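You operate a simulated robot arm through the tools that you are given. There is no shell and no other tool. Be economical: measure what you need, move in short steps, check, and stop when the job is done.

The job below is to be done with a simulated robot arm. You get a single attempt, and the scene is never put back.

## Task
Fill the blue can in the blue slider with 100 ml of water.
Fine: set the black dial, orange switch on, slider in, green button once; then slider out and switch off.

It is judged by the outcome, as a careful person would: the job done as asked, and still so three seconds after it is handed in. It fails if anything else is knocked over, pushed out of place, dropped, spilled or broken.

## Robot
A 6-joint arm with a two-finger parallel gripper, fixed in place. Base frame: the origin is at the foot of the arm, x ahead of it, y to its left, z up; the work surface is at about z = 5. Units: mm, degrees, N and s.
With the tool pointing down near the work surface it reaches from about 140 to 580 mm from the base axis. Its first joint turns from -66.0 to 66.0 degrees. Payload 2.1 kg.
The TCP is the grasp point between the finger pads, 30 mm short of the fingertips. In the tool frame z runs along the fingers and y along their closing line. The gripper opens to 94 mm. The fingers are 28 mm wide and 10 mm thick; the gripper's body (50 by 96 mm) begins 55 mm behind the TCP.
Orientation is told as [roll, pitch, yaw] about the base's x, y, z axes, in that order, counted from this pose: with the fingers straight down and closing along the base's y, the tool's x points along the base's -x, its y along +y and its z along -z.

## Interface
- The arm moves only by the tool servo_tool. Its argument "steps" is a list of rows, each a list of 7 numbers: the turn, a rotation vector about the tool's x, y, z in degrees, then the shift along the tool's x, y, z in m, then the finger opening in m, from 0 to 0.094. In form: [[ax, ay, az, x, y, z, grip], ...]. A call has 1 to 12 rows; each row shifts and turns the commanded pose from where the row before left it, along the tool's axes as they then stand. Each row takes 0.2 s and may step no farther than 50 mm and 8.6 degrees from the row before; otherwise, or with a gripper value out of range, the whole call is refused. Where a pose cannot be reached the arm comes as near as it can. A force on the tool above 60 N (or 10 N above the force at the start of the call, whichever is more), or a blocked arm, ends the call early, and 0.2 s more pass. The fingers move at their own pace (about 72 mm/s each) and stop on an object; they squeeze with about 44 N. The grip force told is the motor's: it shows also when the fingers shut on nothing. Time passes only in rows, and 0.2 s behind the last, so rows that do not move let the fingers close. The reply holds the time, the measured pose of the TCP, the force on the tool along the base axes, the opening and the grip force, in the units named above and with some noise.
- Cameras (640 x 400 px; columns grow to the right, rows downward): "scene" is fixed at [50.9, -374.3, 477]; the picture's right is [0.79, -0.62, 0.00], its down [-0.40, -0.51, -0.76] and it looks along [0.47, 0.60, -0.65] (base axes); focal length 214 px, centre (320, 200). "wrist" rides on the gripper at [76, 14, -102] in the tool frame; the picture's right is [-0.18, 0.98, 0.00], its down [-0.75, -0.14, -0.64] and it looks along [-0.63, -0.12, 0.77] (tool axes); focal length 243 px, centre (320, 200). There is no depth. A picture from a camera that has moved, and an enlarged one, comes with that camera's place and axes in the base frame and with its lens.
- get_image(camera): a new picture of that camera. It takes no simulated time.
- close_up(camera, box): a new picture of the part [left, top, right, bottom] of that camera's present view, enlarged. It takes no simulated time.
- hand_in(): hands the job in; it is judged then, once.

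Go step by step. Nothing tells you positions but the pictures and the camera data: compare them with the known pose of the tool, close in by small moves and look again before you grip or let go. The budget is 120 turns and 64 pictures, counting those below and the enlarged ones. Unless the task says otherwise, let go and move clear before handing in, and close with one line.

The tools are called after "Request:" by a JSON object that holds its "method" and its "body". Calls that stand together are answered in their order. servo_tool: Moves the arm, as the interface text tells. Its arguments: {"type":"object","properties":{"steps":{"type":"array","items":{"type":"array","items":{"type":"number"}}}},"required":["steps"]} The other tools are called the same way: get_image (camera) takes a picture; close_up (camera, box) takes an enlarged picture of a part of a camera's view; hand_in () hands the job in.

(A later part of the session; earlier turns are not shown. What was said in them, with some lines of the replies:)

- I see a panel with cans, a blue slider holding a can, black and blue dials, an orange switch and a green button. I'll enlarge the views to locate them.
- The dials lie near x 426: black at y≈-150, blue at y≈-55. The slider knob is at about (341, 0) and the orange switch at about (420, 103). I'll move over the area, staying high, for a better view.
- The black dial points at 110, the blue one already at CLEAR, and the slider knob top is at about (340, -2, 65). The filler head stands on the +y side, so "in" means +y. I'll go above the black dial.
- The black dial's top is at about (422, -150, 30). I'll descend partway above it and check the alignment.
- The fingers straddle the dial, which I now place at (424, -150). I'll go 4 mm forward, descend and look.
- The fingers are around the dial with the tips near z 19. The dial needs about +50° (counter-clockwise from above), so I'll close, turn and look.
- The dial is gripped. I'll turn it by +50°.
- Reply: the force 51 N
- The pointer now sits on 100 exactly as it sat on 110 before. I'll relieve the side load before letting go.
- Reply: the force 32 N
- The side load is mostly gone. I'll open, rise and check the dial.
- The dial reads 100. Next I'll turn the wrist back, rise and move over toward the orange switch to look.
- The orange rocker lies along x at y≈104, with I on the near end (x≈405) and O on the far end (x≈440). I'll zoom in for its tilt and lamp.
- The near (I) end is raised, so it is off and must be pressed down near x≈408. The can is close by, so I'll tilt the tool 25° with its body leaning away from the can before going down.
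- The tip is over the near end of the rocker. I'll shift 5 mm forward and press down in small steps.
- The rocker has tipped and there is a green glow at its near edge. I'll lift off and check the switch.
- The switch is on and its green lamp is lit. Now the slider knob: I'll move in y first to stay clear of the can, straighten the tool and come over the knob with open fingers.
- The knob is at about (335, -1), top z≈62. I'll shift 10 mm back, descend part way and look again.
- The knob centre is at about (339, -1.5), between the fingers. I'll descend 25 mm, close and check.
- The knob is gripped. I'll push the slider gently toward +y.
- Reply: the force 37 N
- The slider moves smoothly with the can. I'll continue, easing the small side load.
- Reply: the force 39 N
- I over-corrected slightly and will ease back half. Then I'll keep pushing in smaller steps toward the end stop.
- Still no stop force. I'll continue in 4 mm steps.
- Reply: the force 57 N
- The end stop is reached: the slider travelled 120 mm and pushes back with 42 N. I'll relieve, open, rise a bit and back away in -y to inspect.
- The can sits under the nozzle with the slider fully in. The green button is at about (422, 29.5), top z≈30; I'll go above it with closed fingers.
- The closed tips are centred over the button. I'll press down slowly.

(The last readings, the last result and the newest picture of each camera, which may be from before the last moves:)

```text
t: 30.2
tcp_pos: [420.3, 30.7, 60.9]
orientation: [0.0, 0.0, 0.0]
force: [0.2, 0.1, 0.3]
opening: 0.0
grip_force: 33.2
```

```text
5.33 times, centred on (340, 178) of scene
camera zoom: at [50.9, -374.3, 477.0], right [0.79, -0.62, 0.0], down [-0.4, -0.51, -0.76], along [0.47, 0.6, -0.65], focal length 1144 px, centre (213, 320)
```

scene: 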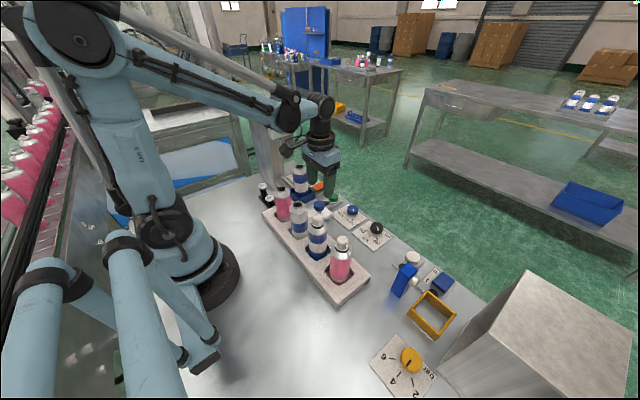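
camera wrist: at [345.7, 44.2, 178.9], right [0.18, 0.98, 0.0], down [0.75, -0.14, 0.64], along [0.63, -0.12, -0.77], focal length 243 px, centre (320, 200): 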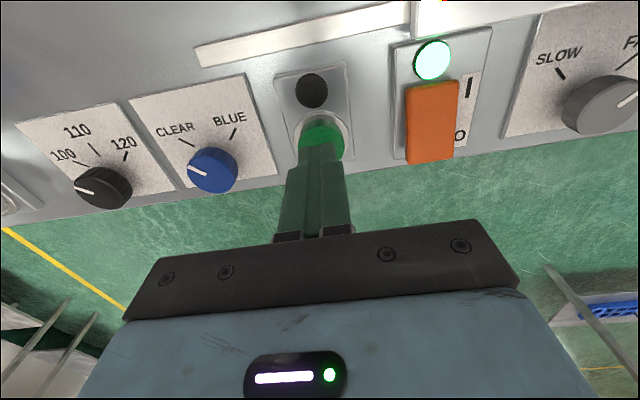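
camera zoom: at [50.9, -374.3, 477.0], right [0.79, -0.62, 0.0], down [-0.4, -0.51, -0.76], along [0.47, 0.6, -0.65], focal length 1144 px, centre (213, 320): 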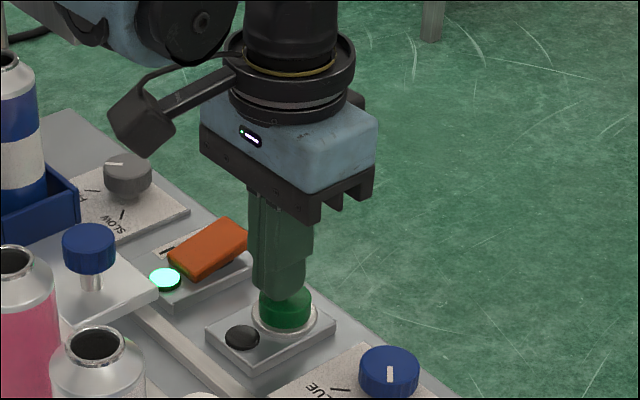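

Not quite touching yet, so I'll press about 5 mm further.

Request:
{"method": "servo_tool", "body": {"steps": [[0, 0, 0, 0, 0, 0.003, 0.0], [0, 0, 0, 0, 0, 0.002, 0.0]]}}

Request:
{"method": "close_up", "body": {"camera": "scene", "box": [290, 140, 390, 215]}}

```text
t: 30.8
tcp_pos: [420.1, 32.5, 57.7]
orientation: [0.0, 0.1, 0.0]
force: [0.5, -0.6, 0.0]
opening: 0.0
grip_force: 32.8
```

```text
5.33 times, centred on (340, 178) of scene
camera zoom: at [50.9, -374.3, 477.0], right [0.79, -0.62, 0.0], down [-0.4, -0.51, -0.76], along [0.47, 0.6, -0.65], focal length 1144 px, centre (213, 320)
```

zoom: 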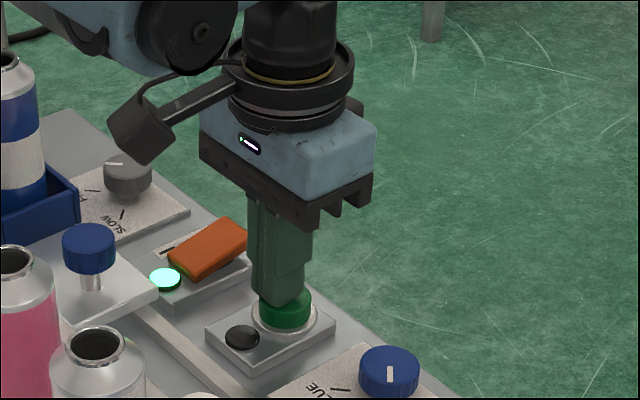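

Request:
{"method": "servo_tool", "body": {"steps": [[0, 0, 0, 0, 0, 0.002, 0.0], [0, 0, 0, 0, 0, 0.002, 0.0]]}}

Request:
{"method": "close_up", "body": {"camera": "scene", "box": [250, 130, 370, 220]}}

```text
t: 31.4
tcp_pos: [420.3, 33.0, 52.6]
orientation: [0.0, 0.0, 0.0]
force: [-1.4, 0.1, 2.1]
opening: 0.0
grip_force: 33.0
```

```text
4.44 times, centred on (310, 175) of scene
camera zoom: at [50.9, -374.3, 477.0], right [0.79, -0.62, 0.0], down [-0.4, -0.51, -0.76], along [0.47, 0.6, -0.65], focal length 953 px, centre (364, 311)
```

zoom: 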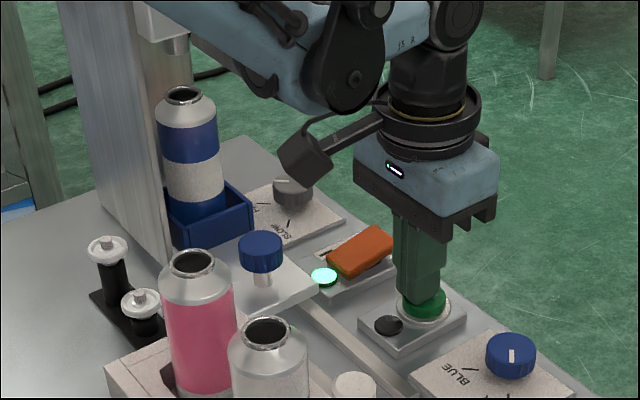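

Request:
{"method": "servo_tool", "body": {"steps": [[0, 0, 0, 0, 0, 0.0015, 0.0], [0, 0, 0, 0, 0, 0.0015, 0.0]]}}

Request:
{"method": "close_up", "body": {"camera": "scene", "box": [250, 130, 370, 220]}}

```text
t: 32.0
tcp_pos: [420.4, 33.8, 51.3]
orientation: [0.0, 0.1, 0.0]
force: [-1.5, 0.4, 2.3]
opening: 0.1
grip_force: 32.7
```

```text
4.44 times, centred on (310, 175) of scene
camera zoom: at [50.9, -374.3, 477.0], right [0.79, -0.62, 0.0], down [-0.4, -0.51, -0.76], along [0.47, 0.6, -0.65], focal length 953 px, centre (364, 311)
```

zoom: 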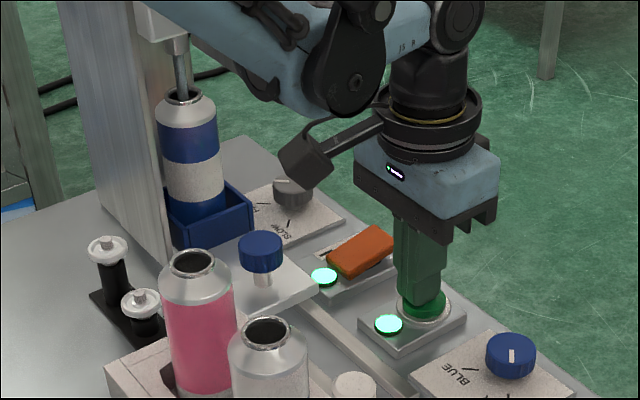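

The button's lamp is lit and water is streaming from the nozzle. I'll release straight up and wait for it to finish.

Request:
{"method": "servo_tool", "body": {"steps": [[0, 0, 0, 0, 0, -0.02, 0.0], [0, 0, 0, 0, 0, -0.03, 0.0], [0, 0, 0, 0, 0, -0.03, 0.0], [0, 0, 0, 0, 0, 0, 0.0], [0, 0, 0, 0, 0, 0, 0.0], [0, 0, 0, 0, 0, 0, 0.0], [0, 0, 0, 0, 0, 0, 0.0], [0, 0, 0, 0, 0, 0, 0.0], [0, 0, 0, 0, 0, 0, 0.0], [0, 0, 0, 0, 0, 0, 0.0], [0, 0, 0, 0, 0, 0, 0.0], [0, 0, 0, 0, 0, 0, 0.0]]}}

Request:
{"method": "servo_tool", "body": {"steps": [[0, 0, 0, 0, 0, 0, 0.0], [0, 0, 0, 0, 0, 0, 0.0], [0, 0, 0, 0, 0, 0, 0.0], [0, 0, 0, 0, 0, 0, 0.0], [0, 0, 0, 0, 0, 0, 0.0], [0, 0, 0, 0, 0, 0, 0.0], [0, 0, 0, 0, 0, 0, 0.0], [0, 0, 0, 0, 0, 0, 0.0], [0, 0, 0, 0, 0, 0, 0.0], [0, 0, 0, 0, 0, 0, 0.0], [0, 0, 0, 0, 0, 0, 0.0], [0, 0, 0, 0, 0, 0, 0.0]]}}

Request:
{"method": "close_up", "body": {"camera": "scene", "box": [250, 130, 370, 220]}}

```text
t: 34.6
tcp_pos: [422.2, 30.6, 132.5]
orientation: [0.0, 0.1, 0.0]
force: [-0.1, 0.2, 0.0]
opening: 0.1
grip_force: 33.3
```

```text
t: 37.2
tcp_pos: [422.5, 32.0, 133.3]
orientation: [0.0, -0.1, 0.0]
force: [0.1, -0.1, 0.6]
opening: 0.0
grip_force: 32.7
```

```text
4.44 times, centred on (310, 175) of scene
camera zoom: at [50.9, -374.3, 477.0], right [0.79, -0.62, 0.0], down [-0.4, -0.51, -0.76], along [0.47, 0.6, -0.65], focal length 953 px, centre (364, 311)
```

zoom: 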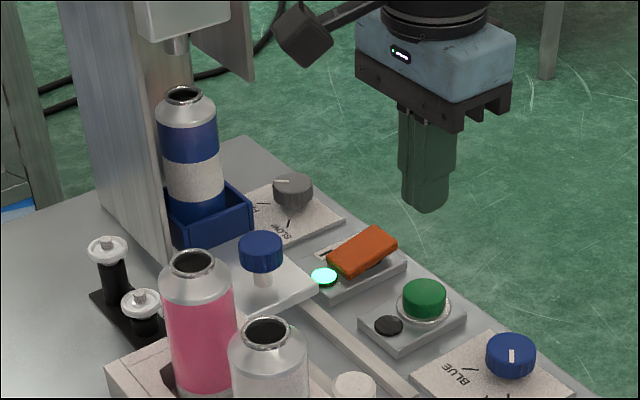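

Pouring has finished and the lamp is off. Now I'll come back over the slider knob at about (339.5, 117).

Request:
{"method": "servo_tool", "body": {"steps": [[0, 0, 0, 0.041, 0.02, 0, 0.06], [0, 0, 0, 0.0415, 0.022, 0, 0.06], [0, 0, 0, 0, 0.044, 0, 0.06], [0, 0, 0, 0, 0, 0.035, 0.06], [0, 0, 0, 0, 0, 0, 0.06]]}}

Request:
{"method": "get_image", "body": {"camera": "wrist"}}

```text
t: 38.4
tcp_pos: [339.1, 118.5, 99.4]
orientation: [0.0, 0.0, -0.1]
force: [-1.2, 0.4, -0.5]
opening: 59.9
grip_force: 0.0
```

```text
13 pictures are left
camera wrist: at [263.4, 132.9, 201.7], right [0.18, 0.98, 0.0], down [0.75, -0.14, 0.64], along [0.63, -0.12, -0.77], focal length 243 px, centre (320, 200)
```

wrist: 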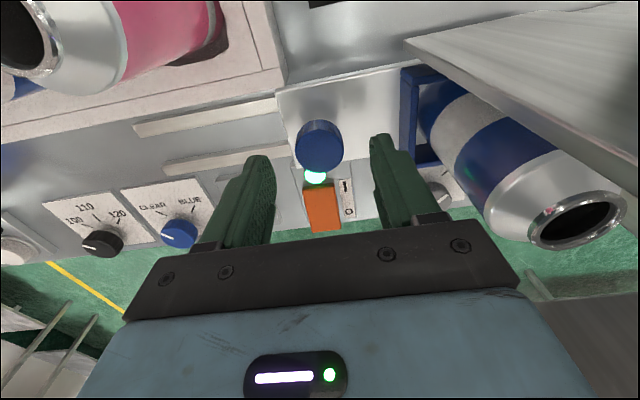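

The knob is centred between the fingers. I'll go down, grip and start pulling out gently, since the can now holds water.

Request:
{"method": "servo_tool", "body": {"steps": [[0, 0, 0, 0, 0, 0.015, 0.06], [0, 0, 0, 0, 0, 0.0155, 0.06], [0, 0, 0, 0, 0, 0, 0.0], [0, 0, 0, 0, 0, 0, 0.0], [0, 0, 0, 0, 0, 0, 0.0]]}}

Request:
{"method": "servo_tool", "body": {"steps": [[0, 0, 0, 0, -0.003, 0, 0.0], [0, 0, 0, 0, -0.005, 0, 0.0], [0, 0, 0, 0, -0.006, 0, 0.0], [0, 0, 0, 0, -0.006, 0, 0.0], [0, 0, 0, 0, -0.006, 0, 0.0], [0, 0, 0, 0, -0.006, 0, 0.0], [0, 0, 0, 0, -0.006, 0, 0.0], [0, 0, 0, 0, -0.004, 0, 0.0], [0, 0, 0, 0, 0, 0, 0.0]]}}

```text
t: 39.6
tcp_pos: [340.8, 118.0, 65.6]
orientation: [0.0, 0.0, 0.0]
force: [0.5, 0.3, -4.5]
opening: 31.4
grip_force: 45.1
```

```text
t: 41.2
tcp_pos: [339.4, 82.4, 65.7]
orientation: [0.0, -0.1, 0.0]
force: [-1.5, -1.3, 12.2]
opening: 31.7
grip_force: 45.2
stopped in row 7: the force on the tool passed its limit (the readings are from after the stop); the commanded pose is now the measured one
```

The pull moved 36 mm and then tripped the force limit. I'll look before going on.

Request:
{"method": "get_image", "body": {"camera": "wrist"}}

Request:
{"method": "close_up", "body": {"camera": "scene", "box": [250, 110, 370, 220]}}

```text
12 pictures are left
camera wrist: at [263.9, 96.7, 168.3], right [0.18, 0.98, 0.0], down [0.75, -0.14, 0.64], along [0.63, -0.12, -0.77], focal length 243 px, centre (320, 200)
```

wrist: 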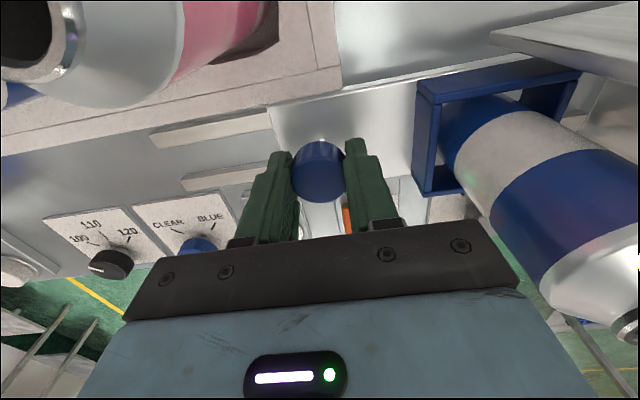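

```text
3.64 times, centred on (310, 165) of scene
camera zoom: at [50.9, -374.3, 477.0], right [0.79, -0.62, 0.0], down [-0.4, -0.51, -0.76], along [0.47, 0.6, -0.65], focal length 780 px, centre (356, 327)
```

zoom: 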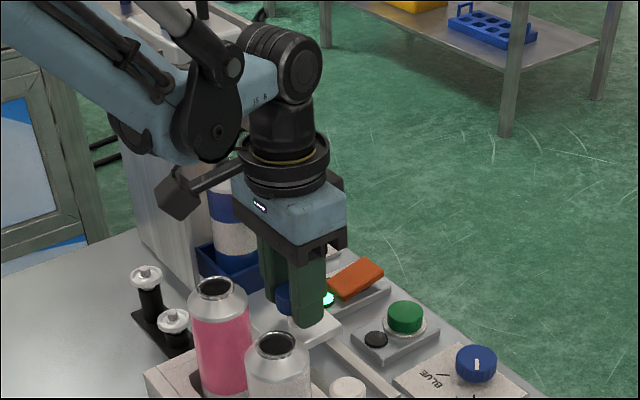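

Nothing is disturbed; the grip just built up load across the rail and it is now reset. I'll continue in short pulls.

Request:
{"method": "servo_tool", "body": {"steps": [[0, 0, 0, 0, -0.004, 0, 0.0], [0, 0, 0, 0, -0.006, 0, 0.0], [0, 0, 0, 0, -0.006, 0, 0.0], [0, 0, 0, 0, -0.004, 0, 0.0], [0, 0, 0, 0, 0, 0, 0.0]]}}

```text
t: 42.4
tcp_pos: [339.4, 63.2, 64.2]
orientation: [0.0, 0.1, -0.1]
force: [-5.5, 1.0, 30.6]
opening: 31.3
grip_force: 45.0
```

Request:
{"method": "servo_tool", "body": {"steps": [[0, 0, 0, 0, -0.004, -0.001, 0.0], [0, 0, 0, 0, -0.006, -0.0003, 0.0], [0, 0, 0, 0, -0.006, 0, 0.0], [0, 0, 0, 0, -0.004, 0, 0.0], [0, 0, 0, 0, 0, 0, 0.0]]}}

```text
t: 43.6
tcp_pos: [339.3, 41.8, 66.1]
orientation: [0.0, -0.1, 0.0]
force: [11.5, -0.2, 1.1]
opening: 31.5
grip_force: 44.5
```

Request:
{"method": "servo_tool", "body": {"steps": [[0, 0, 0, -0.0003, -0.004, 0, 0.0], [0, 0, 0, 0, -0.006, 0, 0.0], [0, 0, 0, 0, -0.006, 0, 0.0], [0, 0, 0, 0, -0.005, 0, 0.0], [0, 0, 0, 0, 0, 0, 0.0]]}}

```text
t: 44.8
tcp_pos: [339.4, 20.7, 64.9]
orientation: [0.0, -0.1, 0.0]
force: [8.9, 0.8, 39.2]
opening: 31.8
grip_force: 45.0
```

Request:
{"method": "servo_tool", "body": {"steps": [[0, 0, 0, -0.0003, -0.003, -0.001, 0.0], [0, 0, 0, 0, -0.005, -0.0005, 0.0], [0, 0, 0, 0, -0.005, 0, 0.0], [0, 0, 0, 0, -0.005, 0, 0.0], [0, 0, 0, 0, -0.003, 0, 0.0], [0, 0, 0, 0, 0, 0, 0.0]]}}

```text
t: 46.2
tcp_pos: [340.0, 0.4, 66.8]
orientation: [0.0, 0.1, 0.0]
force: [-3.7, -1.9, -40.9]
opening: 31.7
grip_force: 45.0
```

Request:
{"method": "servo_tool", "body": {"steps": [[0, 0, 0, 0, -0.002, 0.0007, 0.0], [0, 0, 0, 0, -0.002, 0, 0.0], [0, 0, 0, 0, -0.001, 0, 0.0], [0, 0, 0, 0, 0, 0, 0.0]]}}

Request:
{"method": "get_image", "body": {"camera": "wrist"}}

```text
t: 47.2
tcp_pos: [340.2, -1.8, 68.1]
orientation: [0.4, 0.1, 0.2]
force: [-23.9, 26.9, 16.1]
opening: 31.6
grip_force: 45.1
```

```text
10 pictures are left
camera wrist: at [264.1, 11.1, 171.5], right [0.18, 0.98, 0.01], down [0.76, -0.14, 0.64], along [0.63, -0.11, -0.77], focal length 243 px, centre (320, 200)
```

wrist: 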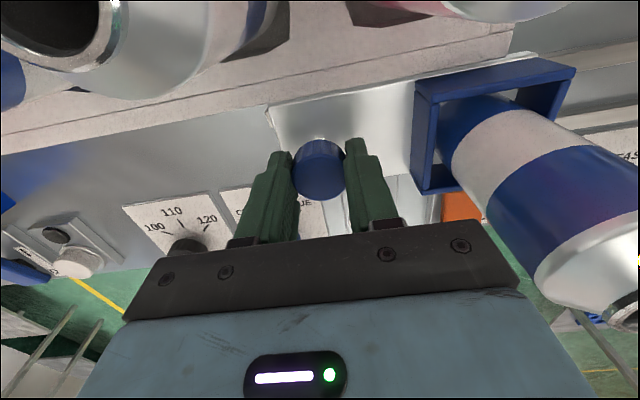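

The slider is fully out again at its stop. I'll relieve, open and rise clear.

Request:
{"method": "servo_tool", "body": {"steps": [[0, 0, 0, 0, 0.0025, 0, 0.0], [0, 0, 0, 0, 0, 0, 0.06], [0, 0, 0, 0, 0, 0, 0.06], [0, 0, 0, 0, 0, -0.04, 0.06], [0, 0, 0, 0, 0, -0.04, 0.06], [0, 0, 0, 0, 0, -0.04, 0.06], [0, 0, 0, -0.0353, 0, 0, 0.03], [0, 0, 0, -0.0353, 0, 0, 0.0], [0, 0, 0, -0.0353, 0, 0, 0.0]]}}

Request:
{"method": "servo_tool", "body": {"steps": [[0, 8.3, 0, 0, 0, 0, 0.0], [0, 8.3, 0, 0, 0, 0, 0.0], [0, 8.3, 0, 0, 0, 0, 0.0], [0, 0, 0, 0, 0.036, 0, 0.0], [0, 0, 0, 0, 0.036, 0, 0.0], [0, 0, 0, 0, 0.034, 0, 0.0], [0, 0, 0, 0, 0, 0, 0.0]]}}

Request:
{"method": "get_image", "body": {"camera": "wrist"}}

```text
t: 49.2
tcp_pos: [443.6, -2.9, 184.3]
orientation: [0.0, -0.1, 0.0]
force: [1.1, 0.5, 0.2]
opening: 0.2
grip_force: 33.4
```

```text
t: 50.8
tcp_pos: [445.1, 107.8, 188.6]
orientation: [0.0, 24.8, 0.0]
force: [0.0, 0.7, 0.5]
opening: 0.1
grip_force: 33.5
```

```text
9 pictures are left
camera wrist: at [419.7, 121.6, 314.3], right [0.17, 0.98, -0.08], down [0.95, -0.14, 0.27], along [0.25, -0.12, -0.96], focal length 243 px, centre (320, 200)
```

wrist: 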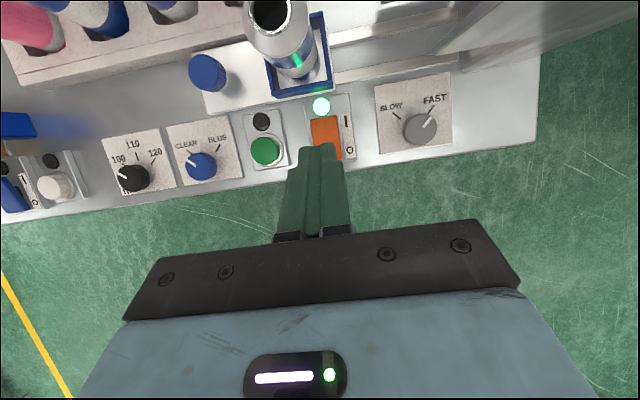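

Aligned with the far (O) end. I'll descend and stop short of it.

Request:
{"method": "servo_tool", "body": {"steps": [[0, 0, 0, -0.0163, -0.002, 0.0351, 0.0], [0, 0, 0, -0.0163, 0, 0.0351, 0.0], [0, 0, 0, -0.0163, 0, 0.0351, 0.0], [0, 0, 0, 0, 0, 0, 0.0]]}}

Request:
{"method": "close_up", "body": {"camera": "scene", "box": [290, 150, 370, 205]}}

```text
t: 51.8
tcp_pos: [445.4, 105.2, 67.9]
orientation: [-0.1, 24.8, 0.0]
force: [0.7, -0.7, -0.7]
opening: 0.2
grip_force: 32.6
```

```text
7.27 times, centred on (330, 178) of scene
camera zoom: at [50.9, -374.3, 477.0], right [0.79, -0.62, 0.0], down [-0.4, -0.51, -0.76], along [0.47, 0.6, -0.65], focal length 1560 px, centre (247, 364)
```

zoom: 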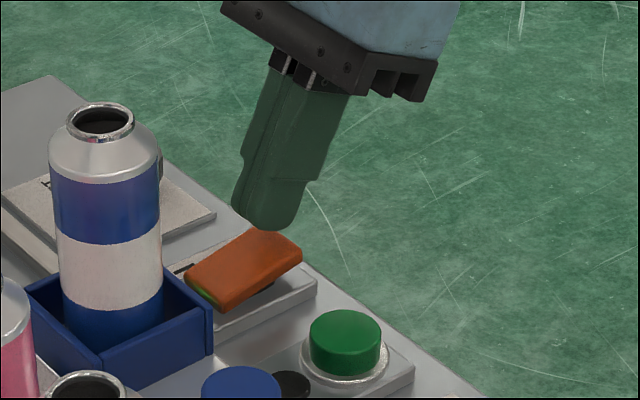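

Request:
{"method": "servo_tool", "body": {"steps": [[0, 0, 0, -0.0017, 0, 0.0036, 0.0], [0, 0, 0, -0.0017, 0, 0.0036, 0.0], [0, 0, 0, -0.0017, 0, 0.0036, 0.0], [0, 0, 0, 0, 0, 0, 0.0]]}}

Request:
{"method": "close_up", "body": {"camera": "scene", "box": [290, 150, 370, 205]}}

```text
t: 52.8
tcp_pos: [446.9, 102.8, 58.0]
orientation: [0.0, 24.8, 0.0]
force: [-0.2, 0.1, 0.2]
opening: 0.0
grip_force: 33.0
```

```text
7.27 times, centred on (330, 178) of scene
camera zoom: at [50.9, -374.3, 477.0], right [0.79, -0.62, 0.0], down [-0.4, -0.51, -0.76], along [0.47, 0.6, -0.65], focal length 1560 px, centre (247, 364)
```

zoom: 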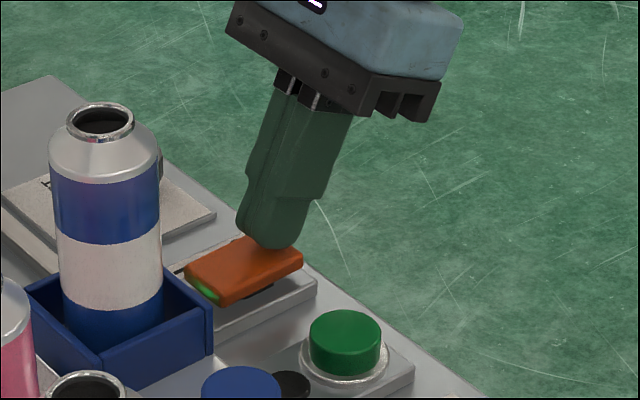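

Still lit, so I'll press a few millimetres further.

Request:
{"method": "servo_tool", "body": {"steps": [[0, 0, 0, -0.0013, 0, 0.0027, 0.0], [0, 0, 0, -0.0013, 0, 0.0027, 0.0], [0, 0, 0, 0, 0, 0, 0.0]]}}

Request:
{"method": "close_up", "body": {"camera": "scene", "box": [290, 150, 370, 205]}}

```text
t: 53.6
tcp_pos: [446.8, 103.9, 52.5]
orientation: [0.0, 24.8, 0.0]
force: [3.7, -2.7, 7.3]
opening: 0.1
grip_force: 33.0
```

```text
7.27 times, centred on (330, 178) of scene
camera zoom: at [50.9, -374.3, 477.0], right [0.79, -0.62, 0.0], down [-0.4, -0.51, -0.76], along [0.47, 0.6, -0.65], focal length 1560 px, centre (247, 364)
```

zoom: 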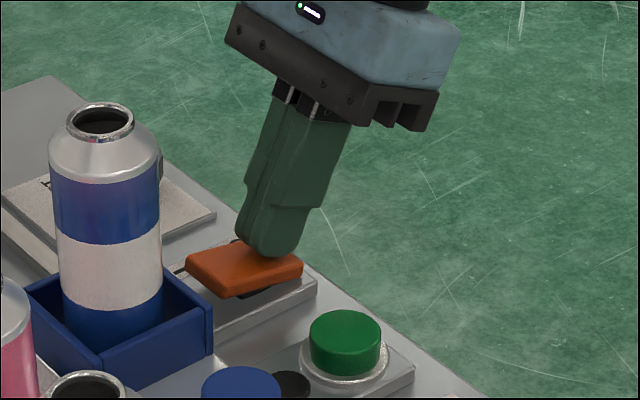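

The rocker tipped back and the glow is gone. I'll lift clear and check the final state.

Request:
{"method": "servo_tool", "body": {"steps": [[0, 0, 0, 0.0126, 0, -0.0272, 0.0], [0, 0, 0, 0.0168, 0, -0.0363, 0.0], [0, 0, 0, 0.0168, 0, -0.0363, 0.0], [0, 0, 0, 0, -0.04, 0, 0.0], [0, 0, 0, 0, -0.04, 0, 0.0], [0, -8.3, 0, 0, 0, 0, 0.0], [0, -8.3, 0, 0, 0, 0, 0.03], [0, -8.3, 0, 0, 0, 0, 0.06]]}}

Request:
{"method": "get_image", "body": {"camera": "wrist"}}

Request:
{"method": "close_up", "body": {"camera": "scene", "box": [250, 130, 410, 240]}}

```text
t: 55.4
tcp_pos: [445.6, 23.1, 163.9]
orientation: [0.1, -0.2, -0.1]
force: [-0.5, -0.1, -0.2]
opening: 59.8
grip_force: 0.1
```

```text
5 pictures are left
camera wrist: at [369.9, 37.1, 266.4], right [0.18, 0.98, 0.0], down [0.75, -0.14, 0.65], along [0.63, -0.12, -0.76], focal length 243 px, centre (320, 200)
```

wrist: 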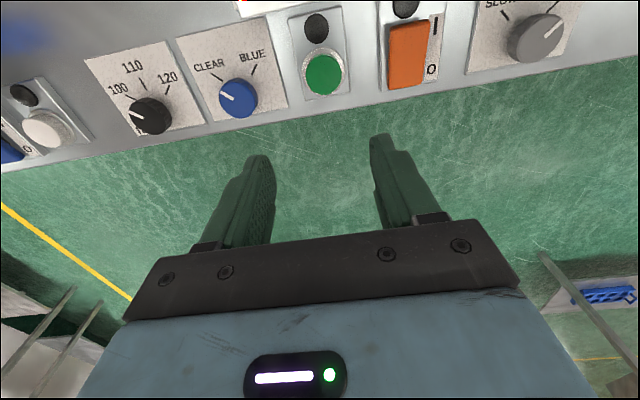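

```text
3.64 times, centred on (330, 185) of scene
camera zoom: at [50.9, -374.3, 477.0], right [0.79, -0.62, 0.0], down [-0.4, -0.51, -0.76], along [0.47, 0.6, -0.65], focal length 780 px, centre (284, 254)
```

zoom: 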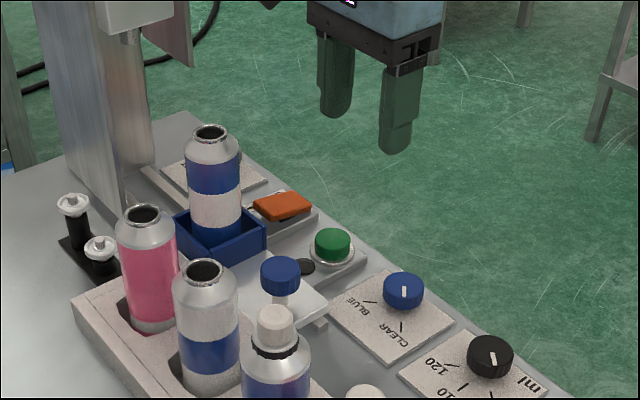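

The dial is at 100, the slider is out with the can upright, both lamps are dark and the switch is off. The arm is clear, so I'm handing in.

Request:
{"method": "hand_in", "body": {}}

```text
The job is handed in.
```

The blue can got one pour with the dial at 100 ml and the valve on CLEAR. The slider is back out, the orange switch is off, and I saw nothing spilled or knocked over.
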